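You operate a simulated robot arm through the tools that you are given. There is no shell and no other tool. Be economical: measure what you need, move in short steps, check, and stop when the job is done.

You are at the controls of a simulated two-armed robot. One attempt, no reset.

JOB
Drop two sugar cubes into the white mug, holding the wooden box to slide its lid open and shut. Where these are worked on the way, their far stop is far enough and under half their travel is too little: lid of the wooden box.

Only the result counts: the job must be done as asked and must still hold three seconds after the hand-in. Knocking over, shifting, dropping, spilling or breaking anything else fails it. Lids that push on must go on centred and level and be pressed home; caps that screw on are set level and turned clockwise until they are tight.

ROBOT AND FRAMES
Two 6-joint arms with two-finger parallel grippers on one trunk, on a base that drives. Base frame: it is fixed to the floor where the robot stands at the start and does not move with it; the origin is under the middle of the robot, x ahead of it, y to its left, z up. Lengths are in m, angles in degrees, forces in N, time in s.
The left shoulder is at the start at [0.06, 0.187, 1.072], the right one opposite. With the tool pointing down near the work surface each hand reaches from about 0.26 to 0.62 m from the robot's upright axis, wherever it stands, measured 20 degrees to its own side. Places, roughly: lid of the wooden box [0.5, -0.1, 0.8]. Payload 1.57 kg a hand.
The tool frame of a hand sits at the grasp point between the pads (the TCP): z along the fingers, y along the line on which they close. The tips reach 0.03 m beyond it. The gripper opens to 0.11 m. The fingers are 0.024 m wide and 0.012 m thick; the gripper's body (0.048 by 0.112 m) begins 0.078 m behind the TCP.
Orientation is that of the tool frame in the base frame, as [roll, pitch, yaw] about the fixed x, y, z axes, in that order (R = Rz(yaw) Ry(pitch) Rx(roll)). With the fingers straight down and closing along the base's y, the tool's x points along the base's -x, its y along +y and its z along -z.

CONTROLS
- The arms move only by the tool apply_moves. It takes "left_commands", "right_commands" or both (then of equal length, played together; a hand with none holds still); each is a list of rows, each an object of numbers (a shift or turn left out is 0, a gripper value left out holds the last): "tx", "ty", "tz": the shift along the tool's x, y, z in m; "wx", "wy", "wz": the turn, a rotation vector about the tool's x, y, z in degrees; "gripper": the finger opening in m, from 0 to 0.11. In form: [{"tx": .., "ty": .., "tz": .., "wx": .., "wy": .., "wz": .., "gripper": ..}, ...]. A call has 1 to 10 rows; each row shifts and turns the commanded pose from where the row before left it, along the tool's axes as they then stand. Each row takes 0.2 s and may step no farther than 0.05 m and 8.6 degrees from the row before; otherwise, or with a gripper value out of range, the whole call is refused. A pose out of reach is approached as far as the arm can. The call stops where the force on the tool passes 40 N (or 10 N more than at its start, if that is more) or the arm is blocked; 0.2 s more then pass. The fingers move at their own pace (about 0.153 m/s each) and stop on an object; they squeeze with about 31 N. The grip force told is the motor's: it shows also when the fingers shut on nothing. Time passes only in rows, and 0.2 s behind the last, so rows that do not move let the fingers close. The reply holds the time, the measured pose of the TCP, the force on the tool along the base axes, the opening and the grip force, in the units named above and with some noise, with the torque about the TCP (base axes, N m) and any sound that the robot's microphone picked up.
- Cameras (640 x 400 px; columns grow to the right, rows downward): "scene" is now at [0.0129, -0.0334, 1.6172]; the picture's right is [-0.42, -0.91, 0.00], its down [-0.65, 0.30, -0.69] and it looks along [0.63, -0.29, -0.72] (base axes); focal length 262 px, centre (320, 200). "left" rides on the left gripper at [0.07, -0.016, -0.141] in its tool frame; the picture's right is [0.23, 0.97, 0.00], its down [-0.85, 0.20, -0.48] and it looks along [-0.47, 0.11, 0.88] (tool axes); focal length 222 px, centre (320, 200). "right" rides on the right gripper at [0.07, 0.016, -0.141] in its tool frame; the picture's right is [-0.23, 0.97, 0.00], its down [-0.86, -0.20, -0.48] and it looks along [-0.47, -0.11, 0.88] (tool axes); focal length 222 px, centre (320, 200). There is no depth. A picture from a camera that has moved, and an enlarged one, comes with that camera's place and axes in the base frame and with its lens.
- grab_frame(camera): a new picture of that camera. The clock stands still meanwhile.
- raise_lower(by): slides the trunk up (or, below 0, down) by that many m; the arms and the scene camera ride with it, the base frame stays. It gives what a move gives, with no picture.
- base_move(legs): drives the robot by 1 to 6 legs, each [ahead, left, turn to the left] in m, m and degrees, along the robot's own axes; the way and the turn of a leg run together, so that a leg with both is an arc; at most 1.5 m and 180 degrees a leg. The arms and the cameras ride along, it lands a little off, and it stops where it bumps. It gives what a move gives.
- turn_head(pan, tilt): turns the head with the scene camera to pan (to the left, within 86 degrees either way) and tilt (down, from -29 to 69), counted from straight ahead of the robot. It gives what a move gives.
- inspect(camera, box): a new picture of the part [left, top, right, bottom] of that camera's present view, enlarged. The clock stands still meanwhile.
- close_job(): hands the job in; it is judged then, once.

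Go step by step. Nothing tells you exact positions but the pictures and the camera data: compare them with the known pose of the tool, close in by small moves and look again before you grip or let go. The budget is 120 turns and 108 pictures, counting those below and the enlarged ones. Unless the task says otherwise, let go and move clear before handing in, and close with one line.

The tools are called after "Call:" as name(argument=value, ...) on one line, values as JSON. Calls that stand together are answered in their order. apply_moves: Moves the arms, as the interface text tells. Its arguments: {"type":"object","properties":{"left_commands":{"type":"array"},"right_commands":{"type":"array"}},"required":[]} The other tools are called the same way: raise_lower (by) slides the trunk up or down; base_move (legs) drives the base; turn_head (pan, tilt) turns the head that bears the scene camera; grab_frame (camera) takes a picture; inspect (camera, box) takes an enlarged picture of a part of a camera's view; close_job () hands the job in.

At the start:

```text
t: 0.0
left_eef_pos: [0.3993, 0.073, 1.1264]
left_orientation: [-180.0, 0.0, -180.0]
left_contact_force: [-0.1, -0.4, 0.3]
left_wrist_torque: [0.0, -0.05, 0.02]
left_width: 0.1102
left_grip_force: 0.1
right_eef_pos: [0.3611, -0.3197, 1.1811]
right_orientation: [179.9, -0.1, -180.0]
right_contact_force: [0.3, -0.3, -0.7]
right_wrist_torque: [0.03, 0.0, -0.01]
right_width: 0.1099
right_grip_force: 0.1
trunk travel left (down, up): [-0.7, 0.29]
robot x, y, heading: [-0.0004, -0.0007, -0.0]
head pan, tilt: [-24.7, 46.1]
```

scene: 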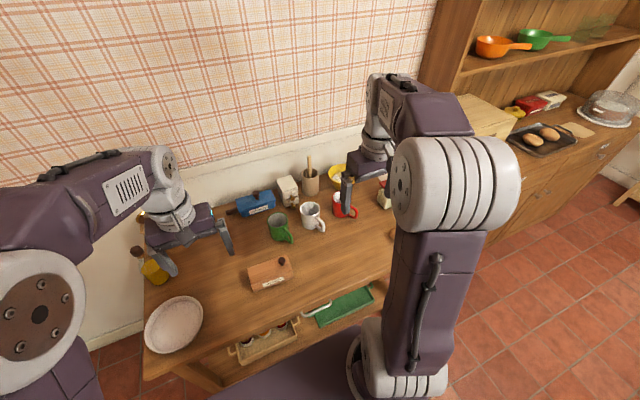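
right: 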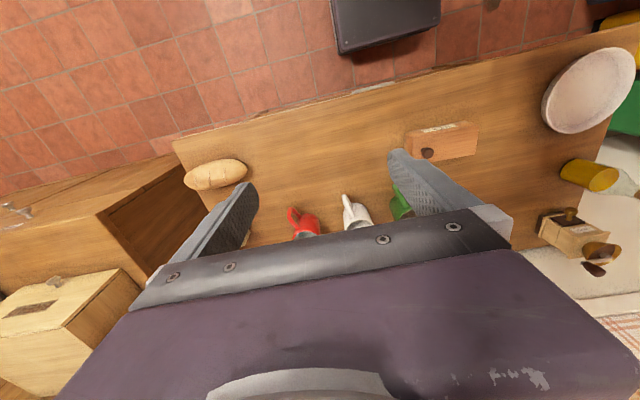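
left: 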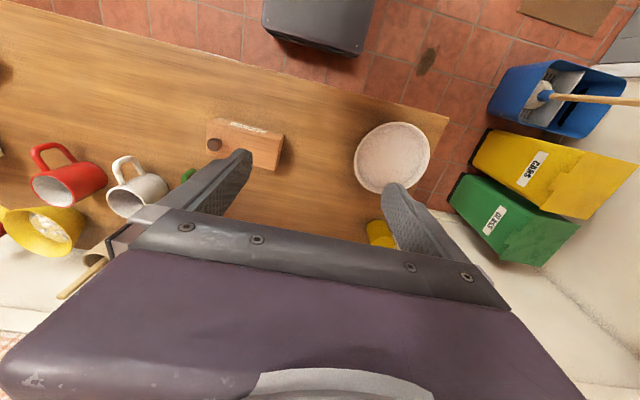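

The wooden box sits on the table near the front, with the white mug behind it and to the right. I'll look closer at both first.

Call:
inspect(camera="scene", box=[200, 170, 400, 310])

Call:
inspect(camera="left", box=[90, 90, 330, 240])

```text
2.86 times, centred on (300, 240) of scene
camera zoom: at [0.0129, -0.0334, 1.6172], right [-0.42, -0.91, 0.0], down [-0.65, 0.3, -0.69], along [0.63, -0.29, -0.72], focal length 749 px, centre (377, 86)
```

zoom: 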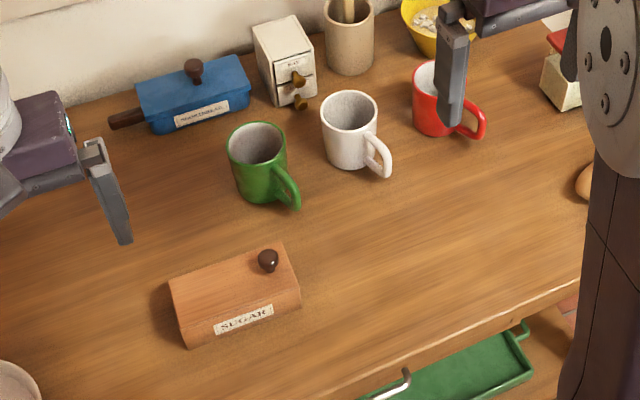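

```text
2.67 times, centred on (210, 165) of left
camera zoom: at [0.3291, 0.0569, 1.2679], right [-0.23, 0.97, 0.0], down [0.85, 0.2, 0.48], along [0.47, 0.11, -0.88], focal length 592 px, centre (613, 293)
```

zoom: 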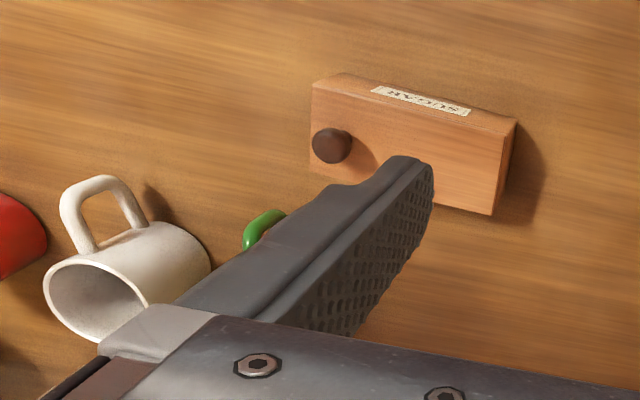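

Box spans about x 0.45–0.52, y −0.135–0.0, with its knob at about (0.483, −0.111, 0.85). The mug is near (0.645, −0.284), which is a long reach, so I'll check the room in front of the base.

Call:
turn_head(pan=-10, tilt=65)

Call:
grab_frame(camera="scene")

```text
t: 0.8
left_eef_pos: [0.3992, 0.0728, 1.126]
left_orientation: [-180.0, 0.0, 180.0]
left_contact_force: [0.4, -0.3, 0.3]
left_wrist_torque: [0.0, -0.01, 0.05]
left_width: 0.1099
left_grip_force: 0.1
right_eef_pos: [0.3603, -0.3186, 1.1804]
right_orientation: [180.0, 0.0, 180.0]
right_contact_force: [0.0, 0.3, -0.7]
right_wrist_torque: [0.03, 0.03, 0.0]
right_width: 0.1103
right_grip_force: 0.0
trunk travel left (down, up): [-0.7, 0.29]
robot x, y, heading: [0.0036, 0.0, -0.2]
head pan, tilt: [-10.0, 65.0]
```

```text
102 pictures are left
camera scene: at [-0.0004, -0.0104, 1.5937], right [-0.17, -0.98, 0.0], down [-0.89, 0.16, -0.42], along [0.42, -0.07, -0.91], focal length 262 px, centre (320, 200)
```

scene: 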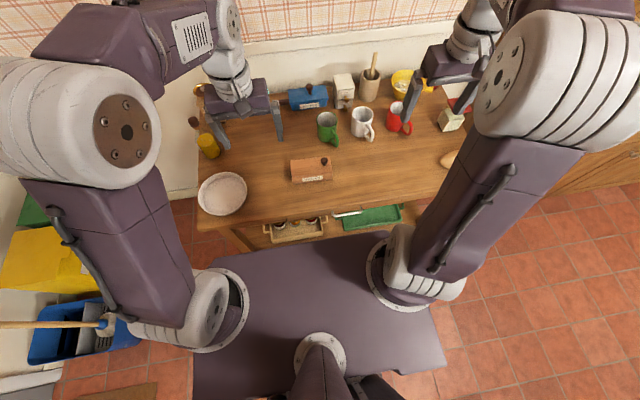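

The platform front is at about x = 0.16 and the table edge at about 0.345, so there is room. I'll drive 0.10 m ahead to bring the mug within reach.

Call:
base_move(legs=[[0.1, 0, 0]])

Call:
turn_head(pan=-15, tilt=60)

Call:
inspect(camera="scene", box=[220, 80, 420, 220])

```text
t: 2.0
left_eef_pos: [0.4972, 0.073, 1.1279]
left_orientation: [179.9, 0.1, 179.9]
left_contact_force: [-0.5, -0.3, -0.6]
left_wrist_torque: [-0.02, 0.02, -0.02]
left_width: 0.1102
left_grip_force: 0.1
right_eef_pos: [0.4574, -0.3196, 1.1815]
right_orientation: [-180.0, -0.1, 179.9]
right_contact_force: [-0.1, 0.0, 0.6]
right_wrist_torque: [0.03, 0.04, 0.03]
right_width: 0.11
right_grip_force: 0.0
trunk travel left (down, up): [-0.7, 0.29]
robot x, y, heading: [0.0955, 0.0006, 0.0]
head pan, tilt: [-10.0, 65.0]
```

```text
t: 2.6
left_eef_pos: [0.4997, 0.0737, 1.1262]
left_orientation: [-180.0, 0.0, -180.0]
left_contact_force: [-0.5, 0.3, 0.6]
left_wrist_torque: [0.0, 0.03, 0.01]
left_width: 0.1098
left_grip_force: 0.1
right_eef_pos: [0.4588, -0.319, 1.1806]
right_orientation: [180.0, -0.1, 180.0]
right_contact_force: [1.1, 0.6, -0.9]
right_wrist_torque: [0.0, 0.05, 0.02]
right_width: 0.11
right_grip_force: 0.0
trunk travel left (down, up): [-0.7, 0.29]
robot x, y, heading: [0.0963, 0.001, -0.0]
head pan, tilt: [-15.0, 60.0]
```

```text
2.86 times, centred on (320, 150) of scene
camera zoom: at [0.1037, -0.0169, 1.5992], right [-0.26, -0.97, 0.0], down [-0.84, 0.22, -0.5], along [0.48, -0.13, -0.87], focal length 749 px, centre (320, 343)
```

zoom: 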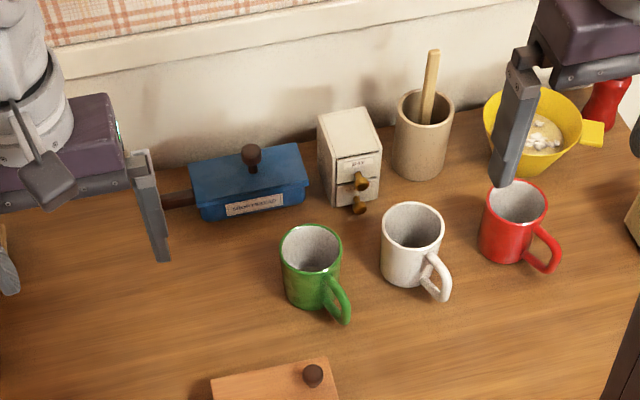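

Now a close look at the box.

Call:
inspect(camera="scene", box=[260, 180, 360, 250])

Call:
grab_frame(camera="right")

Call:
grab_frame(camera="left")

```text
5.71 times, centred on (310, 215) of scene
camera zoom: at [0.1037, -0.0169, 1.5992], right [-0.26, -0.97, 0.0], down [-0.84, 0.22, -0.5], along [0.48, -0.13, -0.87], focal length 1497 px, centre (377, 114)
```

zoom: 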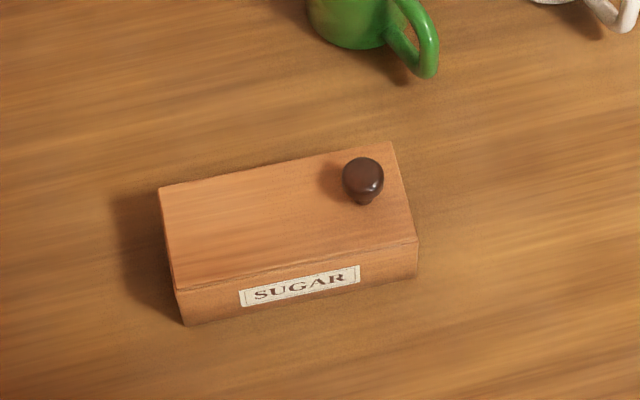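

```text
99 pictures are left
camera right: at [0.3889, -0.3043, 1.3222], right [0.23, 0.97, 0.0], down [0.86, -0.2, 0.48], along [0.47, -0.11, -0.88], focal length 222 px, centre (320, 200)
```

right: 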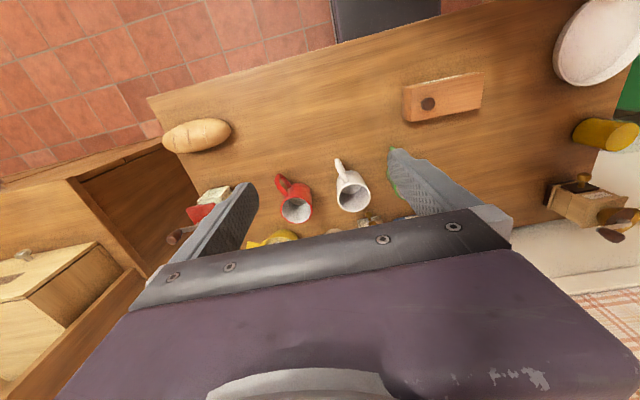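

```text
98 pictures are left
camera left: at [0.4283, 0.0567, 1.2676], right [-0.23, 0.97, 0.0], down [0.86, 0.2, 0.48], along [0.47, 0.11, -0.88], focal length 222 px, centre (320, 200)
```

left: 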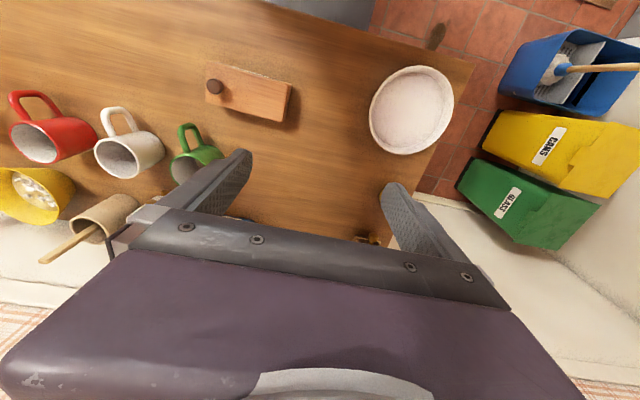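

Box: x 0.445–0.51, y −0.134–0.004, top about 0.831, long axis turned about −2° from y. I'll turn the left gripper by about 92° so it can clamp the left end front-to-back.

Call:
apply_moves(left_commands=[{"wz": 8.4}, {"wz": 8.4}, {"wz": 8.4}, {"wz": 8.4}, {"wz": 8.4}, {"wz": 8.4}, {"wz": 8.4}, {"wz": 8.4}, {"wz": 8.4}, {"wz": 8.4}])

Call:
apply_moves(left_commands=[{"wz": 8.0}, {}, {}])

```text
t: 4.8
left_eef_pos: [0.4976, 0.0739, 1.1278]
left_orientation: [-180.0, 0.0, 95.8]
left_contact_force: [-0.1, -0.3, 0.2]
left_wrist_torque: [0.04, 0.01, 0.02]
left_width: 0.11
left_grip_force: 0.1
right_eef_pos: [0.4589, -0.3194, 1.1798]
right_orientation: [180.0, 0.0, -180.0]
right_contact_force: [0.1, -0.2, 0.2]
right_wrist_torque: [0.04, 0.04, -0.03]
right_width: 0.11
right_grip_force: 0.2
trunk travel left (down, up): [-0.7, 0.29]
robot x, y, heading: [0.0976, -0.0028, -0.3]
head pan, tilt: [-15.0, 60.0]
```

```text
t: 5.6
left_eef_pos: [0.4997, 0.0735, 1.1284]
left_orientation: [180.0, 0.0, 88.0]
left_contact_force: [0.5, 0.1, 0.4]
left_wrist_torque: [0.02, 0.01, 0.03]
left_width: 0.1098
left_grip_force: 0.0
right_eef_pos: [0.4575, -0.3189, 1.1803]
right_orientation: [-180.0, -0.1, -180.0]
right_contact_force: [-0.1, -0.3, -0.4]
right_wrist_torque: [-0.02, 0.01, -0.02]
right_width: 0.1098
right_grip_force: 0.1
trunk travel left (down, up): [-0.7, 0.29]
robot x, y, heading: [0.1019, 0.0003, 0.3]
head pan, tilt: [-15.0, 60.0]
```

The left hand is turned. I'll bring it over the left end of the box at about z = 0.93.

Call:
apply_moves(left_commands=[{"tx": -0.043, "ty": -0.011}, {"tx": -0.043, "ty": -0.011}, {"tz": 0.049}, {"tz": 0.049}, {"tz": 0.049}, {"tz": 0.049}, {}])

Call:
grab_frame(camera="left")

Call:
grab_frame(camera="scene")

```text
t: 7.2
left_eef_pos: [0.4715, -0.0117, 0.931]
left_orientation: [179.9, 0.0, 88.0]
left_contact_force: [-0.4, 0.2, 0.1]
left_wrist_torque: [0.0, -0.01, -0.03]
left_width: 0.1102
left_grip_force: 0.1
right_eef_pos: [0.4586, -0.3208, 1.1811]
right_orientation: [-179.9, -0.1, 179.9]
right_contact_force: [0.4, -1.4, -0.7]
right_wrist_torque: [0.01, -0.01, -0.03]
right_width: 0.1098
right_grip_force: 0.0
trunk travel left (down, up): [-0.7, 0.29]
robot x, y, heading: [0.0999, -0.003, 0.0]
head pan, tilt: [-15.0, 60.0]
```

```text
97 pictures are left
camera left: at [0.4573, 0.0571, 1.0714], right [0.98, 0.19, 0.0], down [0.17, -0.86, 0.48], along [0.09, -0.47, -0.88], focal length 222 px, centre (320, 200)
```

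left: 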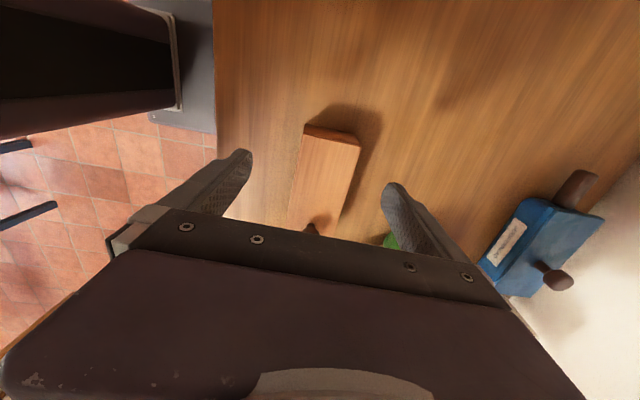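

```text
96 pictures are left
camera scene: at [0.1016, -0.0171, 1.5992], right [-0.26, -0.97, 0.0], down [-0.84, 0.22, -0.5], along [0.48, -0.13, -0.87], focal length 262 px, centre (320, 200)
```

scene: 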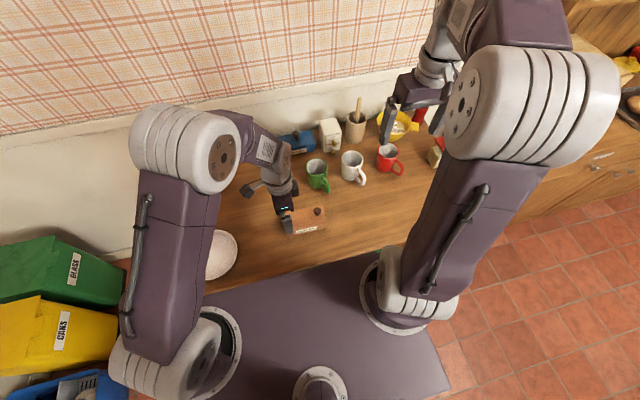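

Call:
inspect(camera="left", box=[260, 100, 400, 240])

Call:
apply_moves(left_commands=[{"ty": 0.0085}, {"tz": 0.04}, {"tz": 0.036}, {}])

Call:
grab_frame(camera="left")

```text
2.86 times, centred on (330, 170) of left
camera zoom: at [0.4573, 0.0571, 1.0714], right [0.98, 0.19, 0.0], down [0.17, -0.86, 0.48], along [0.09, -0.47, -0.88], focal length 635 px, centre (291, 286)
```

zoom: 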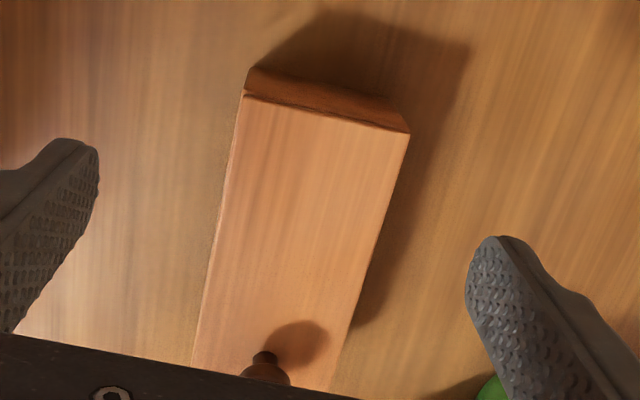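

```text
t: 8.2
left_eef_pos: [0.4808, -0.0127, 0.856]
left_orientation: [179.9, 0.0, 88.0]
left_contact_force: [1.2, 0.0, -0.1]
left_wrist_torque: [0.01, 0.0, 0.0]
left_width: 0.11
left_grip_force: 0.0
right_eef_pos: [0.4585, -0.3193, 1.1827]
right_orientation: [-180.0, 0.0, 179.9]
right_contact_force: [-0.6, 0.6, -0.1]
right_wrist_torque: [0.01, -0.03, 0.0]
right_width: 0.1101
right_grip_force: 0.1
trunk travel left (down, up): [-0.7, 0.29]
robot x, y, heading: [0.1018, 0.0009, 0.2]
head pan, tilt: [-15.0, 60.0]
```

```text
94 pictures are left
camera left: at [0.4659, 0.0581, 0.9976], right [0.98, 0.19, 0.0], down [0.17, -0.86, 0.48], along [0.09, -0.47, -0.88], focal length 222 px, centre (320, 200)
```

left: 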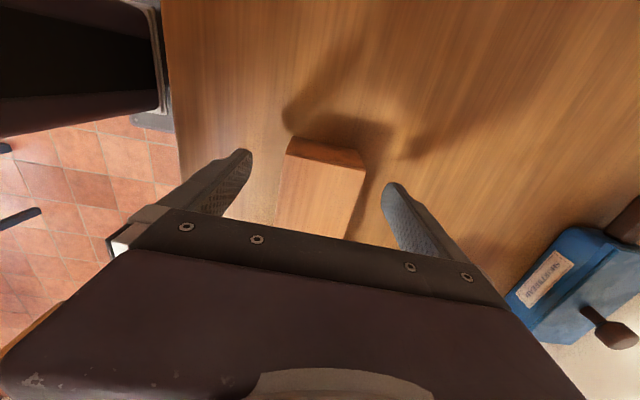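

The box end is centred between the left fingers. I'll descend and close on it low.

Call:
apply_moves(left_commands=[{"tz": 0.025}, {"tz": 0.018}, {"gripper": 0.08}, {"gripper": 0.068}, {"gripper": 0.05}, {}, {}])

Call:
grab_frame(camera="left")

Call:
inspect(camera="scene", box=[260, 180, 360, 250])

```text
t: 9.8
left_eef_pos: [0.4815, -0.0132, 0.8131]
left_orientation: [-180.0, 0.0, 87.9]
left_contact_force: [0.5, 0.0, -0.3]
left_wrist_torque: [-0.02, -0.04, 0.0]
left_width: 0.0657
left_grip_force: 30.6
right_eef_pos: [0.4595, -0.3186, 1.1812]
right_orientation: [-179.9, 0.0, 180.0]
right_contact_force: [-0.9, 0.2, -0.5]
right_wrist_torque: [-0.03, 0.02, 0.0]
right_width: 0.1101
right_grip_force: 0.0
trunk travel left (down, up): [-0.7, 0.29]
robot x, y, heading: [0.0993, -0.0048, -0.1]
head pan, tilt: [-15.0, 60.0]
```

```text
93 pictures are left
camera left: at [0.4664, 0.057, 0.9536], right [0.98, 0.19, 0.0], down [0.17, -0.86, 0.48], along [0.09, -0.47, -0.88], focal length 222 px, centre (320, 200)
```

left: 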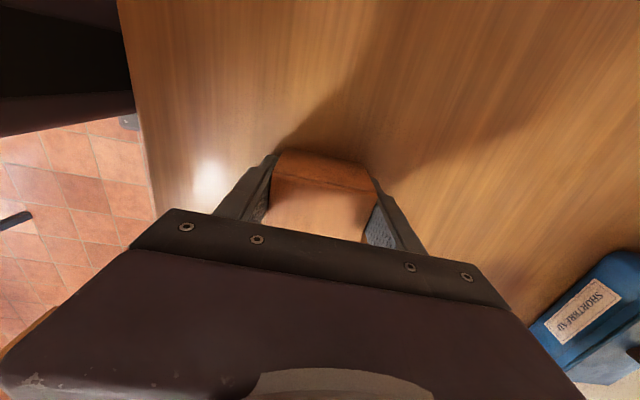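

```text
5.71 times, centred on (310, 215) of scene
camera zoom: at [0.1025, -0.017, 1.5992], right [-0.26, -0.97, 0.0], down [-0.84, 0.22, -0.5], along [0.48, -0.13, -0.87], focal length 1497 px, centre (377, 114)
```

zoom: 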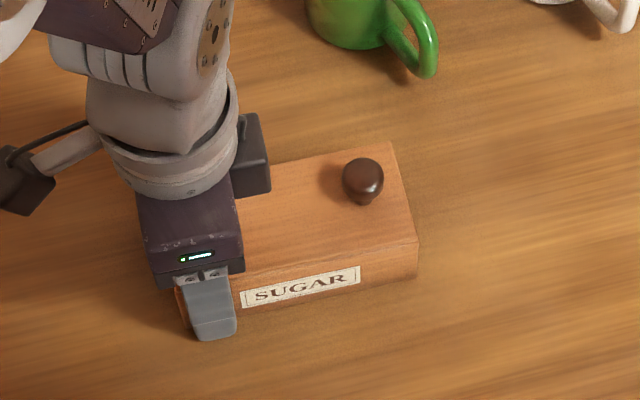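

The box is held without having shifted. The left gripper has a side bracket, so I'll turn the right hand to close along x for the knob, which leaves clearance.

Call:
apply_moves(right_commands=[{"wz": -8.5}, {"wz": -8.5}, {"wz": -8.5}, {"wz": -8.5}, {"wz": -8.5}, {"wz": -8.5}, {"wz": -8.5}, {"wz": -8.5}, {"wz": -8.5}, {"wz": -8.5}])

Call:
apply_moves(right_commands=[{"wz": -3}, {"tx": -0.04}, {"tx": -0.04}, {"tx": -0.04, "tz": 0.04}, {"tx": -0.04, "tz": 0.04, "ty": -0.01}, {"tz": 0.04, "ty": -0.01}, {}])

Call:
grab_frame(camera="scene")

Call:
grab_frame(camera="right")

```text
t: 12.0
left_eef_pos: [0.4803, -0.0128, 0.8133]
left_orientation: [-180.0, 0.0, 88.0]
left_contact_force: [0.0, 0.1, -0.4]
left_wrist_torque: [0.02, -0.03, 0.04]
left_width: 0.0658
left_grip_force: 31.1
right_eef_pos: [0.4588, -0.3196, 1.1801]
right_orientation: [179.9, 0.0, -94.9]
right_contact_force: [0.3, -0.6, 0.7]
right_wrist_torque: [-0.02, 0.01, 0.04]
right_width: 0.11
right_grip_force: 0.1
trunk travel left (down, up): [-0.7, 0.29]
robot x, y, heading: [0.1003, 0.0009, 0.0]
head pan, tilt: [-15.0, 60.0]
```

```text
refused: row 4 steps farther than a row can; nothing moved
```

```text
91 pictures are left
camera scene: at [0.1026, -0.017, 1.5992], right [-0.26, -0.97, 0.0], down [-0.84, 0.22, -0.5], along [0.48, -0.13, -0.87], focal length 262 px, centre (320, 200)
```

scene: 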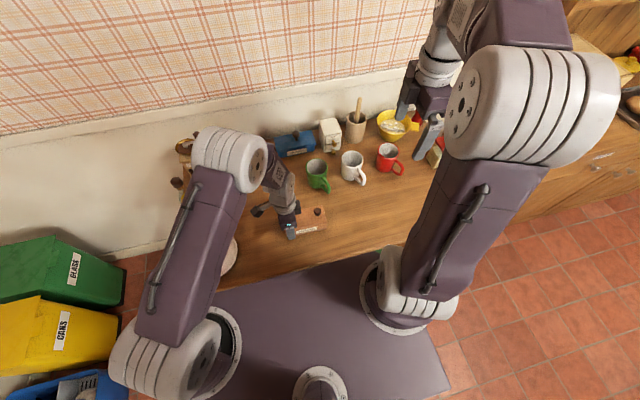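

```text
90 pictures are left
camera right: at [0.4356, -0.3889, 1.3226], right [-0.95, 0.31, 0.0], down [0.27, 0.84, 0.48], along [0.15, 0.45, -0.88], focal length 222 px, centre (320, 200)
```

right: 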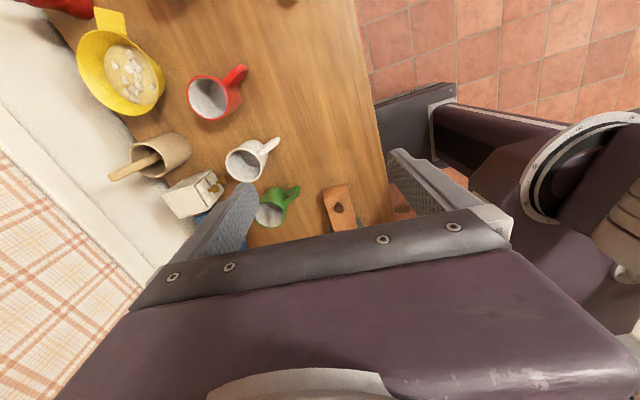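

Call:
apply_moves(right_commands=[{"wz": -3}, {"tx": -0.045}, {"tx": -0.045}, {"tx": -0.045}, {"tx": -0.038}, {"tz": 0.045, "ty": -0.012}, {"tz": 0.045}, {"tz": 0.045}, {}])

Call:
grab_frame(camera="scene")

Call:
grab_frame(camera="right")

```text
t: 14.0
left_eef_pos: [0.4807, -0.0138, 0.8134]
left_orientation: [179.9, 0.0, 88.0]
left_contact_force: [-0.3, -0.3, 0.0]
left_wrist_torque: [0.03, 0.0, 0.02]
left_width: 0.066
left_grip_force: 31.1
right_eef_pos: [0.4779, -0.1478, 1.0463]
right_orientation: [-180.0, 0.0, -92.0]
right_contact_force: [0.0, 0.1, -0.2]
right_wrist_torque: [-0.01, 0.01, -0.05]
right_width: 0.1101
right_grip_force: 0.0
trunk travel left (down, up): [-0.7, 0.29]
robot x, y, heading: [0.096, -0.0006, 0.2]
head pan, tilt: [-15.0, 60.0]
```

```text
89 pictures are left
camera scene: at [0.1022, -0.0171, 1.5992], right [-0.26, -0.97, 0.0], down [-0.84, 0.22, -0.5], along [0.48, -0.13, -0.87], focal length 262 px, centre (320, 200)
```

scene: 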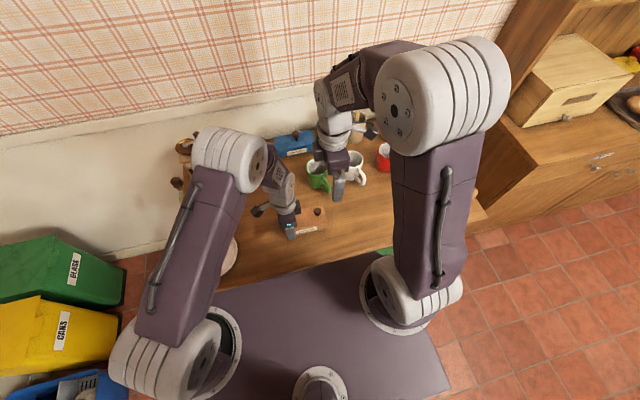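

```text
88 pictures are left
camera right: at [0.4575, -0.218, 1.1881], right [-0.97, 0.26, 0.0], down [0.23, 0.85, 0.48], along [0.13, 0.46, -0.88], focal length 222 px, centre (320, 200)
```

right: 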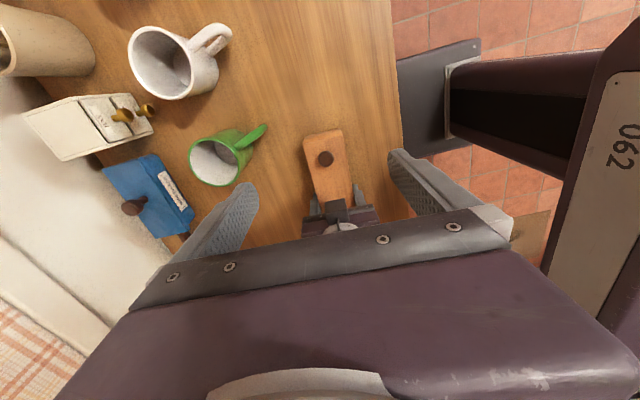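

Knob confirmed at (0.4786, −0.1115). I'll move over it, descend part way and look.

Call:
apply_moves(right_commands=[{"tx": -0.036, "gripper": 0.06}, {"tz": 0.045}, {"tz": 0.045}, {"tz": 0.045}, {}])

Call:
grab_frame(camera="right")

Call:
inspect(camera="scene", box=[240, 150, 380, 248])

```text
t: 15.2
left_eef_pos: [0.4805, -0.0132, 0.8126]
left_orientation: [-180.0, -0.1, 88.0]
left_contact_force: [0.0, -0.6, 0.3]
left_wrist_torque: [0.04, 0.02, 0.02]
left_width: 0.0659
left_grip_force: 30.8
right_eef_pos: [0.4796, -0.1096, 0.9088]
right_orientation: [180.0, 0.0, -92.0]
right_contact_force: [-0.1, 0.8, -0.2]
right_wrist_torque: [0.0, 0.01, 0.0]
right_width: 0.06
right_grip_force: 0.0
trunk travel left (down, up): [-0.7, 0.29]
robot x, y, heading: [0.098, 0.0001, -0.0]
head pan, tilt: [-15.0, 60.0]
```

```text
87 pictures are left
camera right: at [0.4598, -0.1799, 1.0501], right [-0.97, 0.26, 0.0], down [0.23, 0.85, 0.48], along [0.13, 0.46, -0.88], focal length 222 px, centre (320, 200)
```

right: 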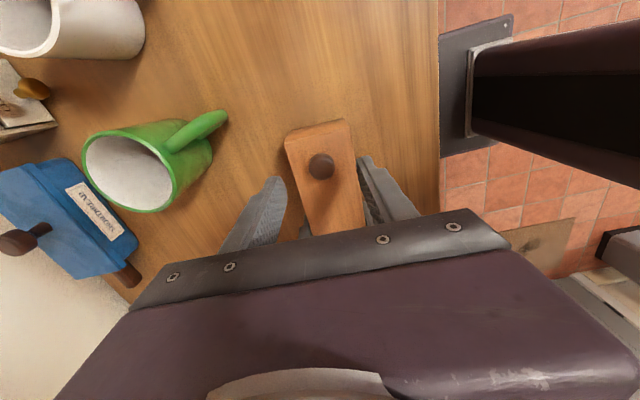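

```text
4.08 times, centred on (310, 199) of scene
camera zoom: at [0.1022, -0.0172, 1.5992], right [-0.26, -0.97, 0.0], down [-0.84, 0.22, -0.5], along [0.48, -0.13, -0.87], focal length 1069 px, centre (361, 204)
```

zoom: 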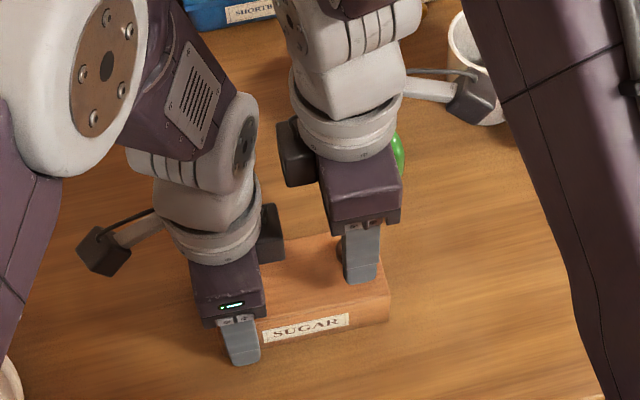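

The brackets of the two hands would nearly touch, so I'll grip the knob about 8 mm off-centre toward −y. Then I descend and close.

Call:
apply_moves(right_commands=[{"tx": 0.0084}, {"tz": 0.022}, {"tz": 0.021}, {"gripper": 0.03}, {"gripper": 0.01}, {}, {}])

Call:
grab_frame(camera="right")

Call:
inspect(camera="scene", box=[240, 150, 380, 248])

```text
t: 16.8
left_eef_pos: [0.4807, -0.0136, 0.813]
left_orientation: [-179.9, 0.0, 88.0]
left_contact_force: [1.0, 1.1, 1.0]
left_wrist_torque: [-0.21, 0.07, 0.14]
left_width: 0.0657
left_grip_force: 30.9
right_eef_pos: [0.4767, -0.1185, 0.8666]
right_orientation: [180.0, 0.0, -92.0]
right_contact_force: [-1.6, -0.6, -1.6]
right_wrist_torque: [-0.07, 0.04, 0.01]
right_width: 0.0226
right_grip_force: 31.1
trunk travel left (down, up): [-0.7, 0.29]
robot x, y, heading: [0.097, -0.002, -0.1]
head pan, tilt: [-15.0, 60.0]
```

```text
85 pictures are left
camera right: at [0.4583, -0.1889, 1.008], right [-0.97, 0.26, 0.0], down [0.23, 0.85, 0.48], along [0.12, 0.46, -0.88], focal length 222 px, centre (320, 200)
```

right: 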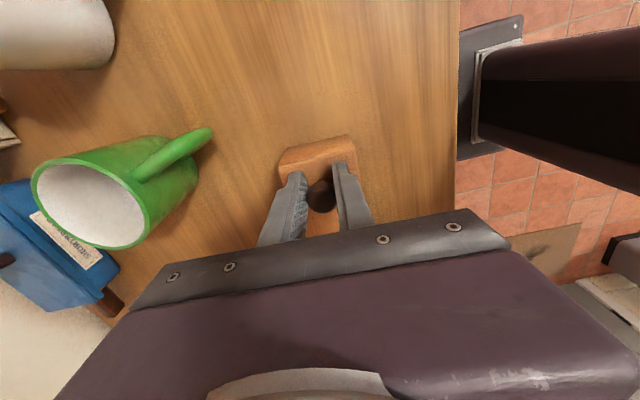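

```text
4.08 times, centred on (310, 199) of scene
camera zoom: at [0.1027, -0.017, 1.5992], right [-0.26, -0.97, 0.0], down [-0.84, 0.22, -0.5], along [0.48, -0.13, -0.87], focal length 1069 px, centre (361, 204)
```

zoom: 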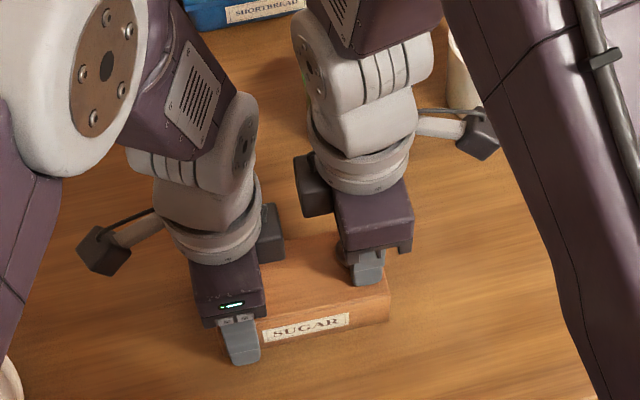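

Knob gripped. I'll try a gentle pull along the box axis toward −y.

Call:
apply_moves(right_commands=[{"tx": 0.004}, {"tx": 0.004}, {"tx": 0.004}, {"tx": 0.004}, {}])

Call:
inspect(camera="scene", box=[240, 150, 380, 248])

```text
t: 18.0
left_eef_pos: [0.482, -0.0133, 0.812]
left_orientation: [180.0, 0.0, 88.1]
left_contact_force: [1.8, 0.6, 13.1]
left_wrist_torque: [-1.02, 0.14, 0.13]
left_width: 0.0655
left_grip_force: 31.1
right_eef_pos: [0.4775, -0.1341, 0.868]
right_orientation: [179.9, -0.1, -91.9]
right_contact_force: [-2.1, -0.7, -10.9]
right_wrist_torque: [-0.47, 0.07, 0.08]
right_width: 0.0223
right_grip_force: 31.5
trunk travel left (down, up): [-0.7, 0.29]
robot x, y, heading: [0.0971, 0.0024, 0.1]
head pan, tilt: [-15.0, 60.0]
```

```text
4.08 times, centred on (310, 199) of scene
camera zoom: at [0.1027, -0.0169, 1.5992], right [-0.26, -0.97, 0.0], down [-0.84, 0.22, -0.5], along [0.48, -0.13, -0.87], focal length 1069 px, centre (361, 204)
```

zoom: 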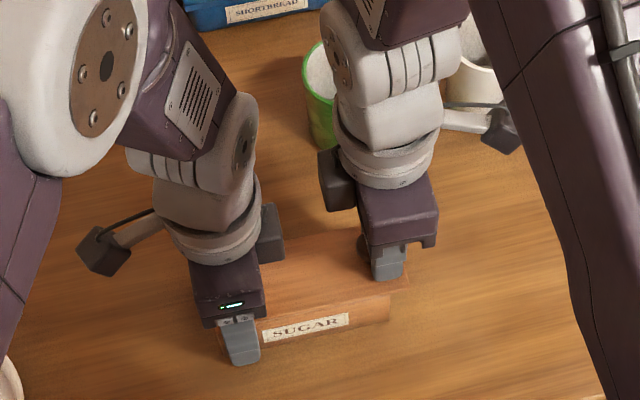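

The lid slides toward −y. I'll continue, easing down slightly to relieve the vertical load.

Call:
apply_moves(right_commands=[{"tx": 0.006, "tz": 0.0015}, {"tx": 0.008}, {"tx": 0.008}, {"tx": 0.008}, {"tx": 0.008}, {}])

Call:
inspect(camera="scene", box=[240, 150, 380, 248])

```text
t: 19.4
left_eef_pos: [0.4801, -0.0128, 0.8124]
left_orientation: [-180.0, 0.0, 87.9]
left_contact_force: [3.5, 0.8, -0.4]
left_wrist_torque: [-0.03, 0.14, 0.59]
left_width: 0.0656
left_grip_force: 30.9
right_eef_pos: [0.4752, -0.1735, 0.8685]
right_orientation: [180.0, 0.0, -92.0]
right_contact_force: [-3.1, -0.4, 0.2]
right_wrist_torque: [-0.11, 0.01, 0.02]
right_width: 0.0224
right_grip_force: 31.1
trunk travel left (down, up): [-0.7, 0.29]
robot x, y, heading: [0.0985, -0.0004, -0.1]
head pan, tilt: [-15.0, 60.0]
```

```text
4.08 times, centred on (310, 199) of scene
camera zoom: at [0.1027, -0.0169, 1.5991], right [-0.26, -0.97, 0.0], down [-0.84, 0.22, -0.5], along [0.48, -0.13, -0.87], focal length 1069 px, centre (361, 204)
```

zoom: 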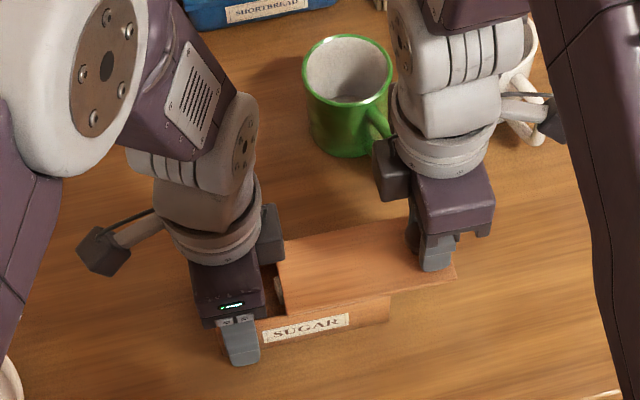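

Opening nicely; continue toward the far stop.

Call:
apply_moves(right_commands=[{"tx": 0.008}, {"tx": 0.008}, {"tx": 0.008}, {"tx": 0.006}, {}])

Call:
inspect(camera="scene", box=[240, 150, 380, 248])

```text
t: 20.6
left_eef_pos: [0.4806, -0.0131, 0.8127]
left_orientation: [180.0, -0.1, 88.1]
left_contact_force: [3.9, 0.7, -4.7]
left_wrist_torque: [0.86, 0.13, 0.76]
left_width: 0.0659
left_grip_force: 30.9
right_eef_pos: [0.4754, -0.2031, 0.8662]
right_orientation: [179.9, -0.1, -91.9]
right_contact_force: [-4.5, -0.1, 4.0]
right_wrist_torque: [0.16, 0.07, 0.06]
right_width: 0.0224
right_grip_force: 30.9
trunk travel left (down, up): [-0.7, 0.29]
robot x, y, heading: [0.1002, -0.0009, -0.3]
head pan, tilt: [-15.0, 60.0]
```

```text
4.08 times, centred on (310, 199) of scene
camera zoom: at [0.1027, -0.0168, 1.5992], right [-0.26, -0.97, 0.0], down [-0.84, 0.22, -0.5], along [0.48, -0.13, -0.87], focal length 1069 px, centre (361, 204)
```

zoom: 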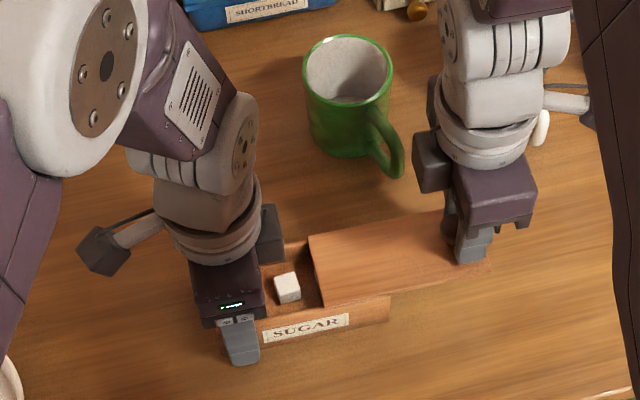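

Call:
apply_moves(right_commands=[{"tx": 0.005, "ty": 0.001, "tz": -0.0005}, {"tx": 0.005}, {"tx": 0.005}, {}])

Call:
inspect(camera="scene", box=[240, 150, 380, 248])

```text
t: 21.6
left_eef_pos: [0.4809, -0.0123, 0.8138]
left_orientation: [-179.9, -0.1, 87.8]
left_contact_force: [-2.9, 0.3, 5.3]
left_wrist_torque: [-0.84, -0.03, -0.56]
left_width: 0.0657
left_grip_force: 31.0
right_eef_pos: [0.4735, -0.2172, 0.8676]
right_orientation: [180.0, 0.0, -92.0]
right_contact_force: [2.1, -0.9, -4.7]
right_wrist_torque: [-0.43, -0.06, -0.06]
right_width: 0.0226
right_grip_force: 31.3
trunk travel left (down, up): [-0.7, 0.29]
robot x, y, heading: [0.0979, 0.0004, -0.2]
head pan, tilt: [-15.0, 60.0]
```

```text
4.08 times, centred on (310, 199) of scene
camera zoom: at [0.1027, -0.0169, 1.5992], right [-0.26, -0.97, 0.0], down [-0.84, 0.22, -0.5], along [0.48, -0.13, -0.87], focal length 1069 px, centre (361, 204)
```

zoom: 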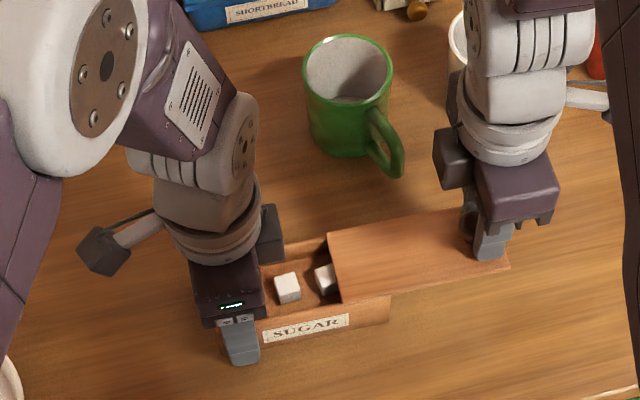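

Call:
apply_moves(right_commands=[{"tx": 0.005, "ty": -0.001, "tz": 0.0005}, {"tx": 0.005}, {}])

Call:
inspect(camera="scene", box=[240, 150, 380, 248])

```text
t: 22.4
left_eef_pos: [0.4803, -0.0121, 0.8127]
left_orientation: [-180.0, 0.0, 88.1]
left_contact_force: [4.1, 0.0, 6.1]
left_wrist_torque: [-0.61, 0.12, 0.57]
left_width: 0.0659
left_grip_force: 30.5
right_eef_pos: [0.4739, -0.2286, 0.8667]
right_orientation: [179.9, 0.0, -92.0]
right_contact_force: [-1.4, -0.4, 1.2]
right_wrist_torque: [-0.14, 0.0, 0.06]
right_width: 0.0197
right_grip_force: 30.8
trunk travel left (down, up): [-0.7, 0.29]
robot x, y, heading: [0.0946, 0.0039, 0.2]
head pan, tilt: [-15.0, 60.0]
```

```text
4.08 times, centred on (310, 199) of scene
camera zoom: at [0.1021, -0.0168, 1.5994], right [-0.26, -0.97, 0.0], down [-0.84, 0.22, -0.5], along [0.48, -0.13, -0.87], focal length 1069 px, centre (361, 204)
```

zoom: 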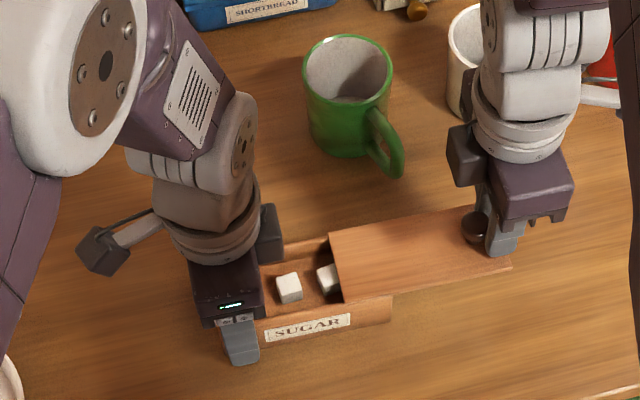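

The lid is at its far stop (about 0.10 m) and sugar cubes are visible. I'll release the knob and raise the right hand, then open and retract the left.

Call:
apply_moves(right_commands=[{"gripper": 0.05}, {}, {"tz": -0.04}, {"tz": -0.045}, {"tz": -0.045}, {}])

Call:
apply_moves(left_commands=[{"gripper": 0.075}, {"gripper": 0.085}, {}, {"tz": -0.04}, {"tz": -0.045}, {"tz": -0.045}, {"tx": 0.04}, {"tx": 0.045}, {"tx": 0.045}, {}])

Call:
inspect(camera="scene", box=[240, 150, 380, 248])

```text
t: 23.8
left_eef_pos: [0.48, -0.0126, 0.8123]
left_orientation: [-180.0, 0.1, 87.9]
left_contact_force: [-0.8, -0.3, 0.4]
left_wrist_torque: [-0.14, -0.06, -0.06]
left_width: 0.0658
left_grip_force: 30.6
right_eef_pos: [0.4708, -0.2268, 0.9975]
right_orientation: [-179.9, 0.0, -92.1]
right_contact_force: [-0.4, 0.2, 0.1]
right_wrist_torque: [0.0, 0.0, 0.01]
right_width: 0.0503
right_grip_force: 0.1
trunk travel left (down, up): [-0.7, 0.29]
robot x, y, heading: [0.0959, -0.0013, 0.0]
head pan, tilt: [-15.0, 60.0]
```

```text
t: 26.0
left_eef_pos: [0.4853, 0.1176, 0.9426]
left_orientation: [-180.0, 0.0, 88.0]
left_contact_force: [0.1, -1.3, 0.0]
left_wrist_torque: [0.03, -0.01, 0.04]
left_width: 0.085
left_grip_force: 0.0
right_eef_pos: [0.472, -0.2288, 0.9975]
right_orientation: [180.0, 0.0, -92.0]
right_contact_force: [-0.1, 0.1, 0.4]
right_wrist_torque: [0.05, -0.01, 0.02]
right_width: 0.0502
right_grip_force: 0.1
trunk travel left (down, up): [-0.7, 0.29]
robot x, y, heading: [0.0991, -0.0003, 0.1]
head pan, tilt: [-15.0, 60.0]
```

```text
4.08 times, centred on (310, 199) of scene
camera zoom: at [0.1026, -0.0178, 1.5992], right [-0.26, -0.97, 0.0], down [-0.84, 0.23, -0.5], along [0.48, -0.13, -0.87], focal length 1069 px, centre (361, 204)
```

zoom: 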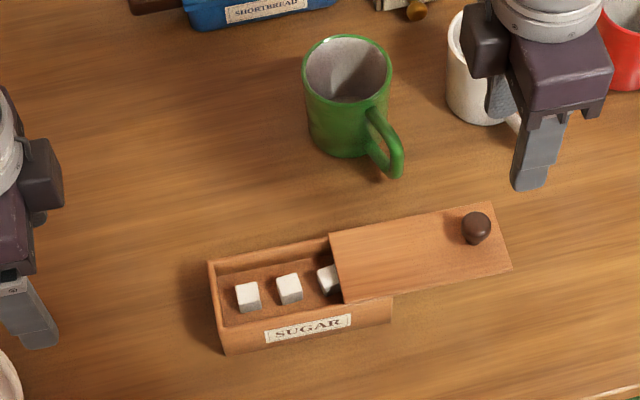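

Three cubes in a row are visible, two fully clear. I'll zoom in for precise positions.

Call:
inspect(camera="scene", box=[275, 200, 345, 240])

Call:
grab_frame(camera="left")

Call:
grab_frame(camera="right")

```text
9.14 times, centred on (310, 220) of scene
camera zoom: at [0.1026, -0.0178, 1.5992], right [-0.26, -0.97, 0.0], down [-0.84, 0.23, -0.5], along [0.48, -0.13, -0.87], focal length 2396 px, centre (411, 17)
```

zoom: 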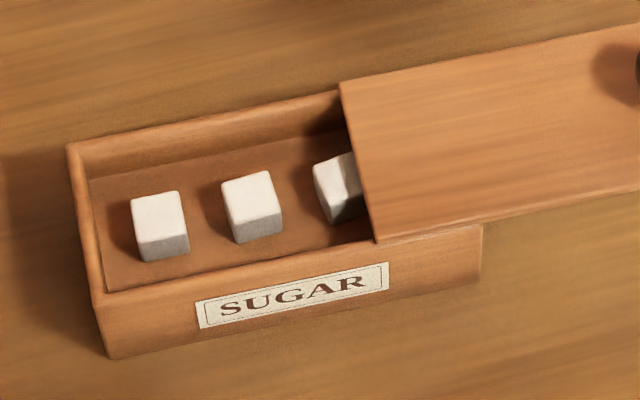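

```text
76 pictures are left
camera left: at [0.4713, 0.1877, 1.083], right [0.98, 0.19, 0.0], down [0.17, -0.86, 0.48], along [0.09, -0.47, -0.88], focal length 222 px, centre (320, 200)
```

left: 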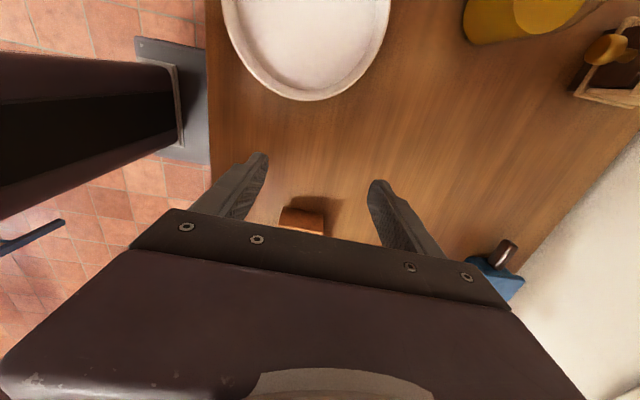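

```text
75 pictures are left
camera right: at [0.4521, -0.2982, 1.1386], right [-0.97, 0.26, 0.0], down [0.23, 0.85, 0.48], along [0.13, 0.46, -0.88], focal length 222 px, centre (320, 200)
```

right: 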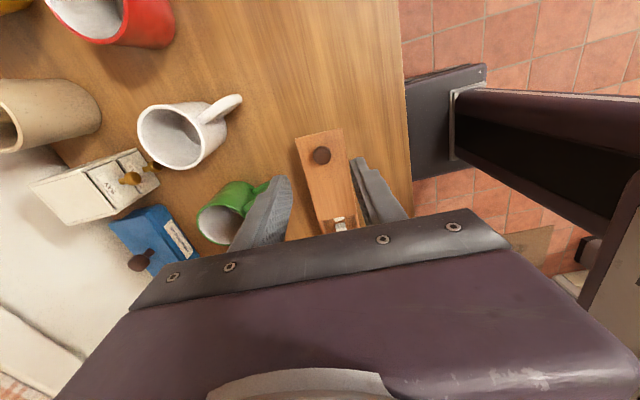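

Cubes sit about mid-width, with C2 near (0.485, −0.060) and C1 near (0.486, −0.026). I'll bring the right hand over C2 with the fingers nearly closed to fit inside the box.

Call:
apply_moves(right_commands=[{"tx": -0.042, "gripper": 0.027}, {"tx": -0.042}, {"tx": -0.042}, {"tx": -0.0425, "ty": -0.006}, {"tz": 0.04}, {"tz": 0.037}, {}, {}])

Call:
grab_frame(camera="right")

Call:
inspect(camera="right", box=[240, 110, 400, 240])

```text
t: 27.8
left_eef_pos: [0.4858, 0.1171, 0.9423]
left_orientation: [-179.9, 0.0, 88.0]
left_contact_force: [-0.2, 0.2, 0.4]
left_wrist_torque: [-0.02, -0.04, -0.02]
left_width: 0.085
left_grip_force: 0.1
right_eef_pos: [0.486, -0.0601, 0.9191]
right_orientation: [-180.0, 0.0, -92.1]
right_contact_force: [-0.3, 0.3, 0.6]
right_wrist_torque: [0.01, -0.01, -0.01]
right_width: 0.0271
right_grip_force: 0.0
trunk travel left (down, up): [-0.7, 0.29]
robot x, y, heading: [0.1016, -0.0026, 0.0]
head pan, tilt: [-15.0, 60.0]
```

```text
74 pictures are left
camera right: at [0.4662, -0.1314, 1.0609], right [-0.97, 0.26, 0.0], down [0.23, 0.85, 0.48], along [0.13, 0.46, -0.88], focal length 222 px, centre (320, 200)
```

right: 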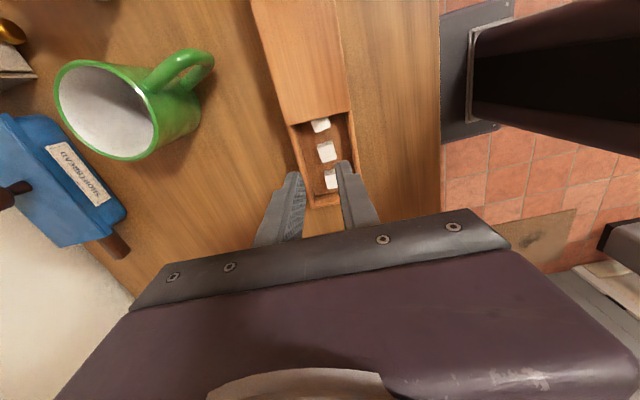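

```text
3.08 times, centred on (320, 175) of right
camera zoom: at [0.4662, -0.1314, 1.0609], right [-0.97, 0.26, 0.0], down [0.23, 0.85, 0.48], along [0.13, 0.46, -0.88], focal length 684 px, centre (320, 277)
```

zoom: 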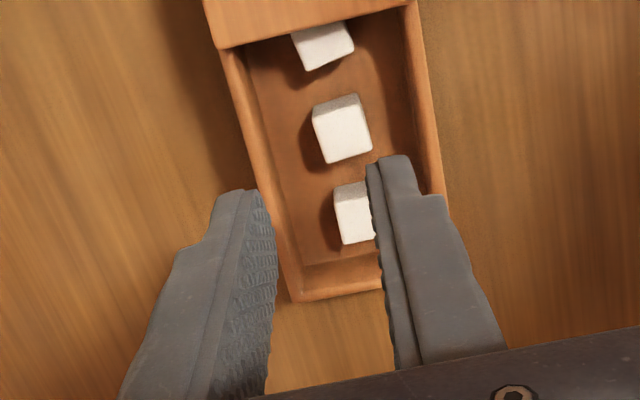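

Wrist view puts C2 at about (0.479, −0.056), aligned with the box. I'll shift, descend to just above the rim and check.

Call:
apply_moves(right_commands=[{"tx": -0.004, "ty": 0.0068}, {"tz": 0.03}, {"tz": 0.025}, {}])

Call:
inspect(camera="right", box=[240, 110, 400, 240])

Call:
inspect(camera="scene", box=[275, 190, 345, 240])

```text
t: 28.8
left_eef_pos: [0.4864, 0.1182, 0.9423]
left_orientation: [179.9, 0.0, 88.0]
left_contact_force: [0.7, -0.1, 0.0]
left_wrist_torque: [-0.04, -0.02, -0.03]
left_width: 0.0848
left_grip_force: 0.0
right_eef_pos: [0.4774, -0.0548, 0.8651]
right_orientation: [-180.0, 0.0, -91.9]
right_contact_force: [0.5, -0.5, -1.2]
right_wrist_torque: [-0.01, 0.0, 0.0]
right_width: 0.0266
right_grip_force: 0.1
trunk travel left (down, up): [-0.7, 0.29]
robot x, y, heading: [0.1002, 0.0027, 0.1]
head pan, tilt: [-15.0, 60.0]
```

```text
3.08 times, centred on (320, 175) of right
camera zoom: at [0.4579, -0.1262, 1.0072], right [-0.97, 0.26, 0.0], down [0.23, 0.85, 0.48], along [0.13, 0.46, -0.88], focal length 684 px, centre (320, 277)
```

zoom: 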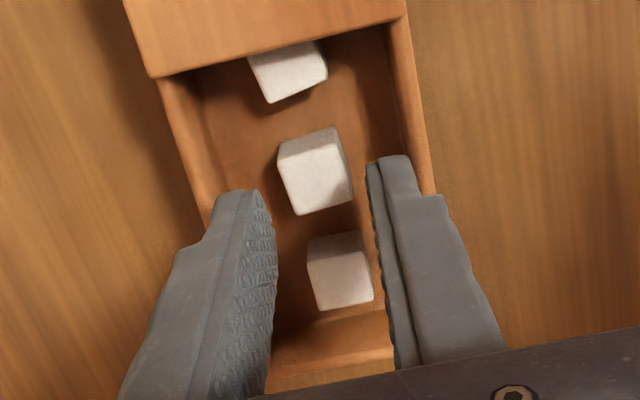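

```text
8.00 times, centred on (310, 215) of scene
camera zoom: at [0.1017, -0.0169, 1.5992], right [-0.26, -0.97, 0.0], down [-0.84, 0.22, -0.5], along [0.48, -0.13, -0.87], focal length 2096 px, centre (400, 80)
```

zoom: 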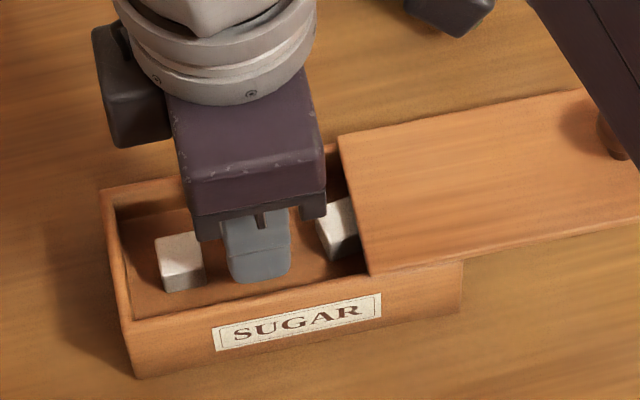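

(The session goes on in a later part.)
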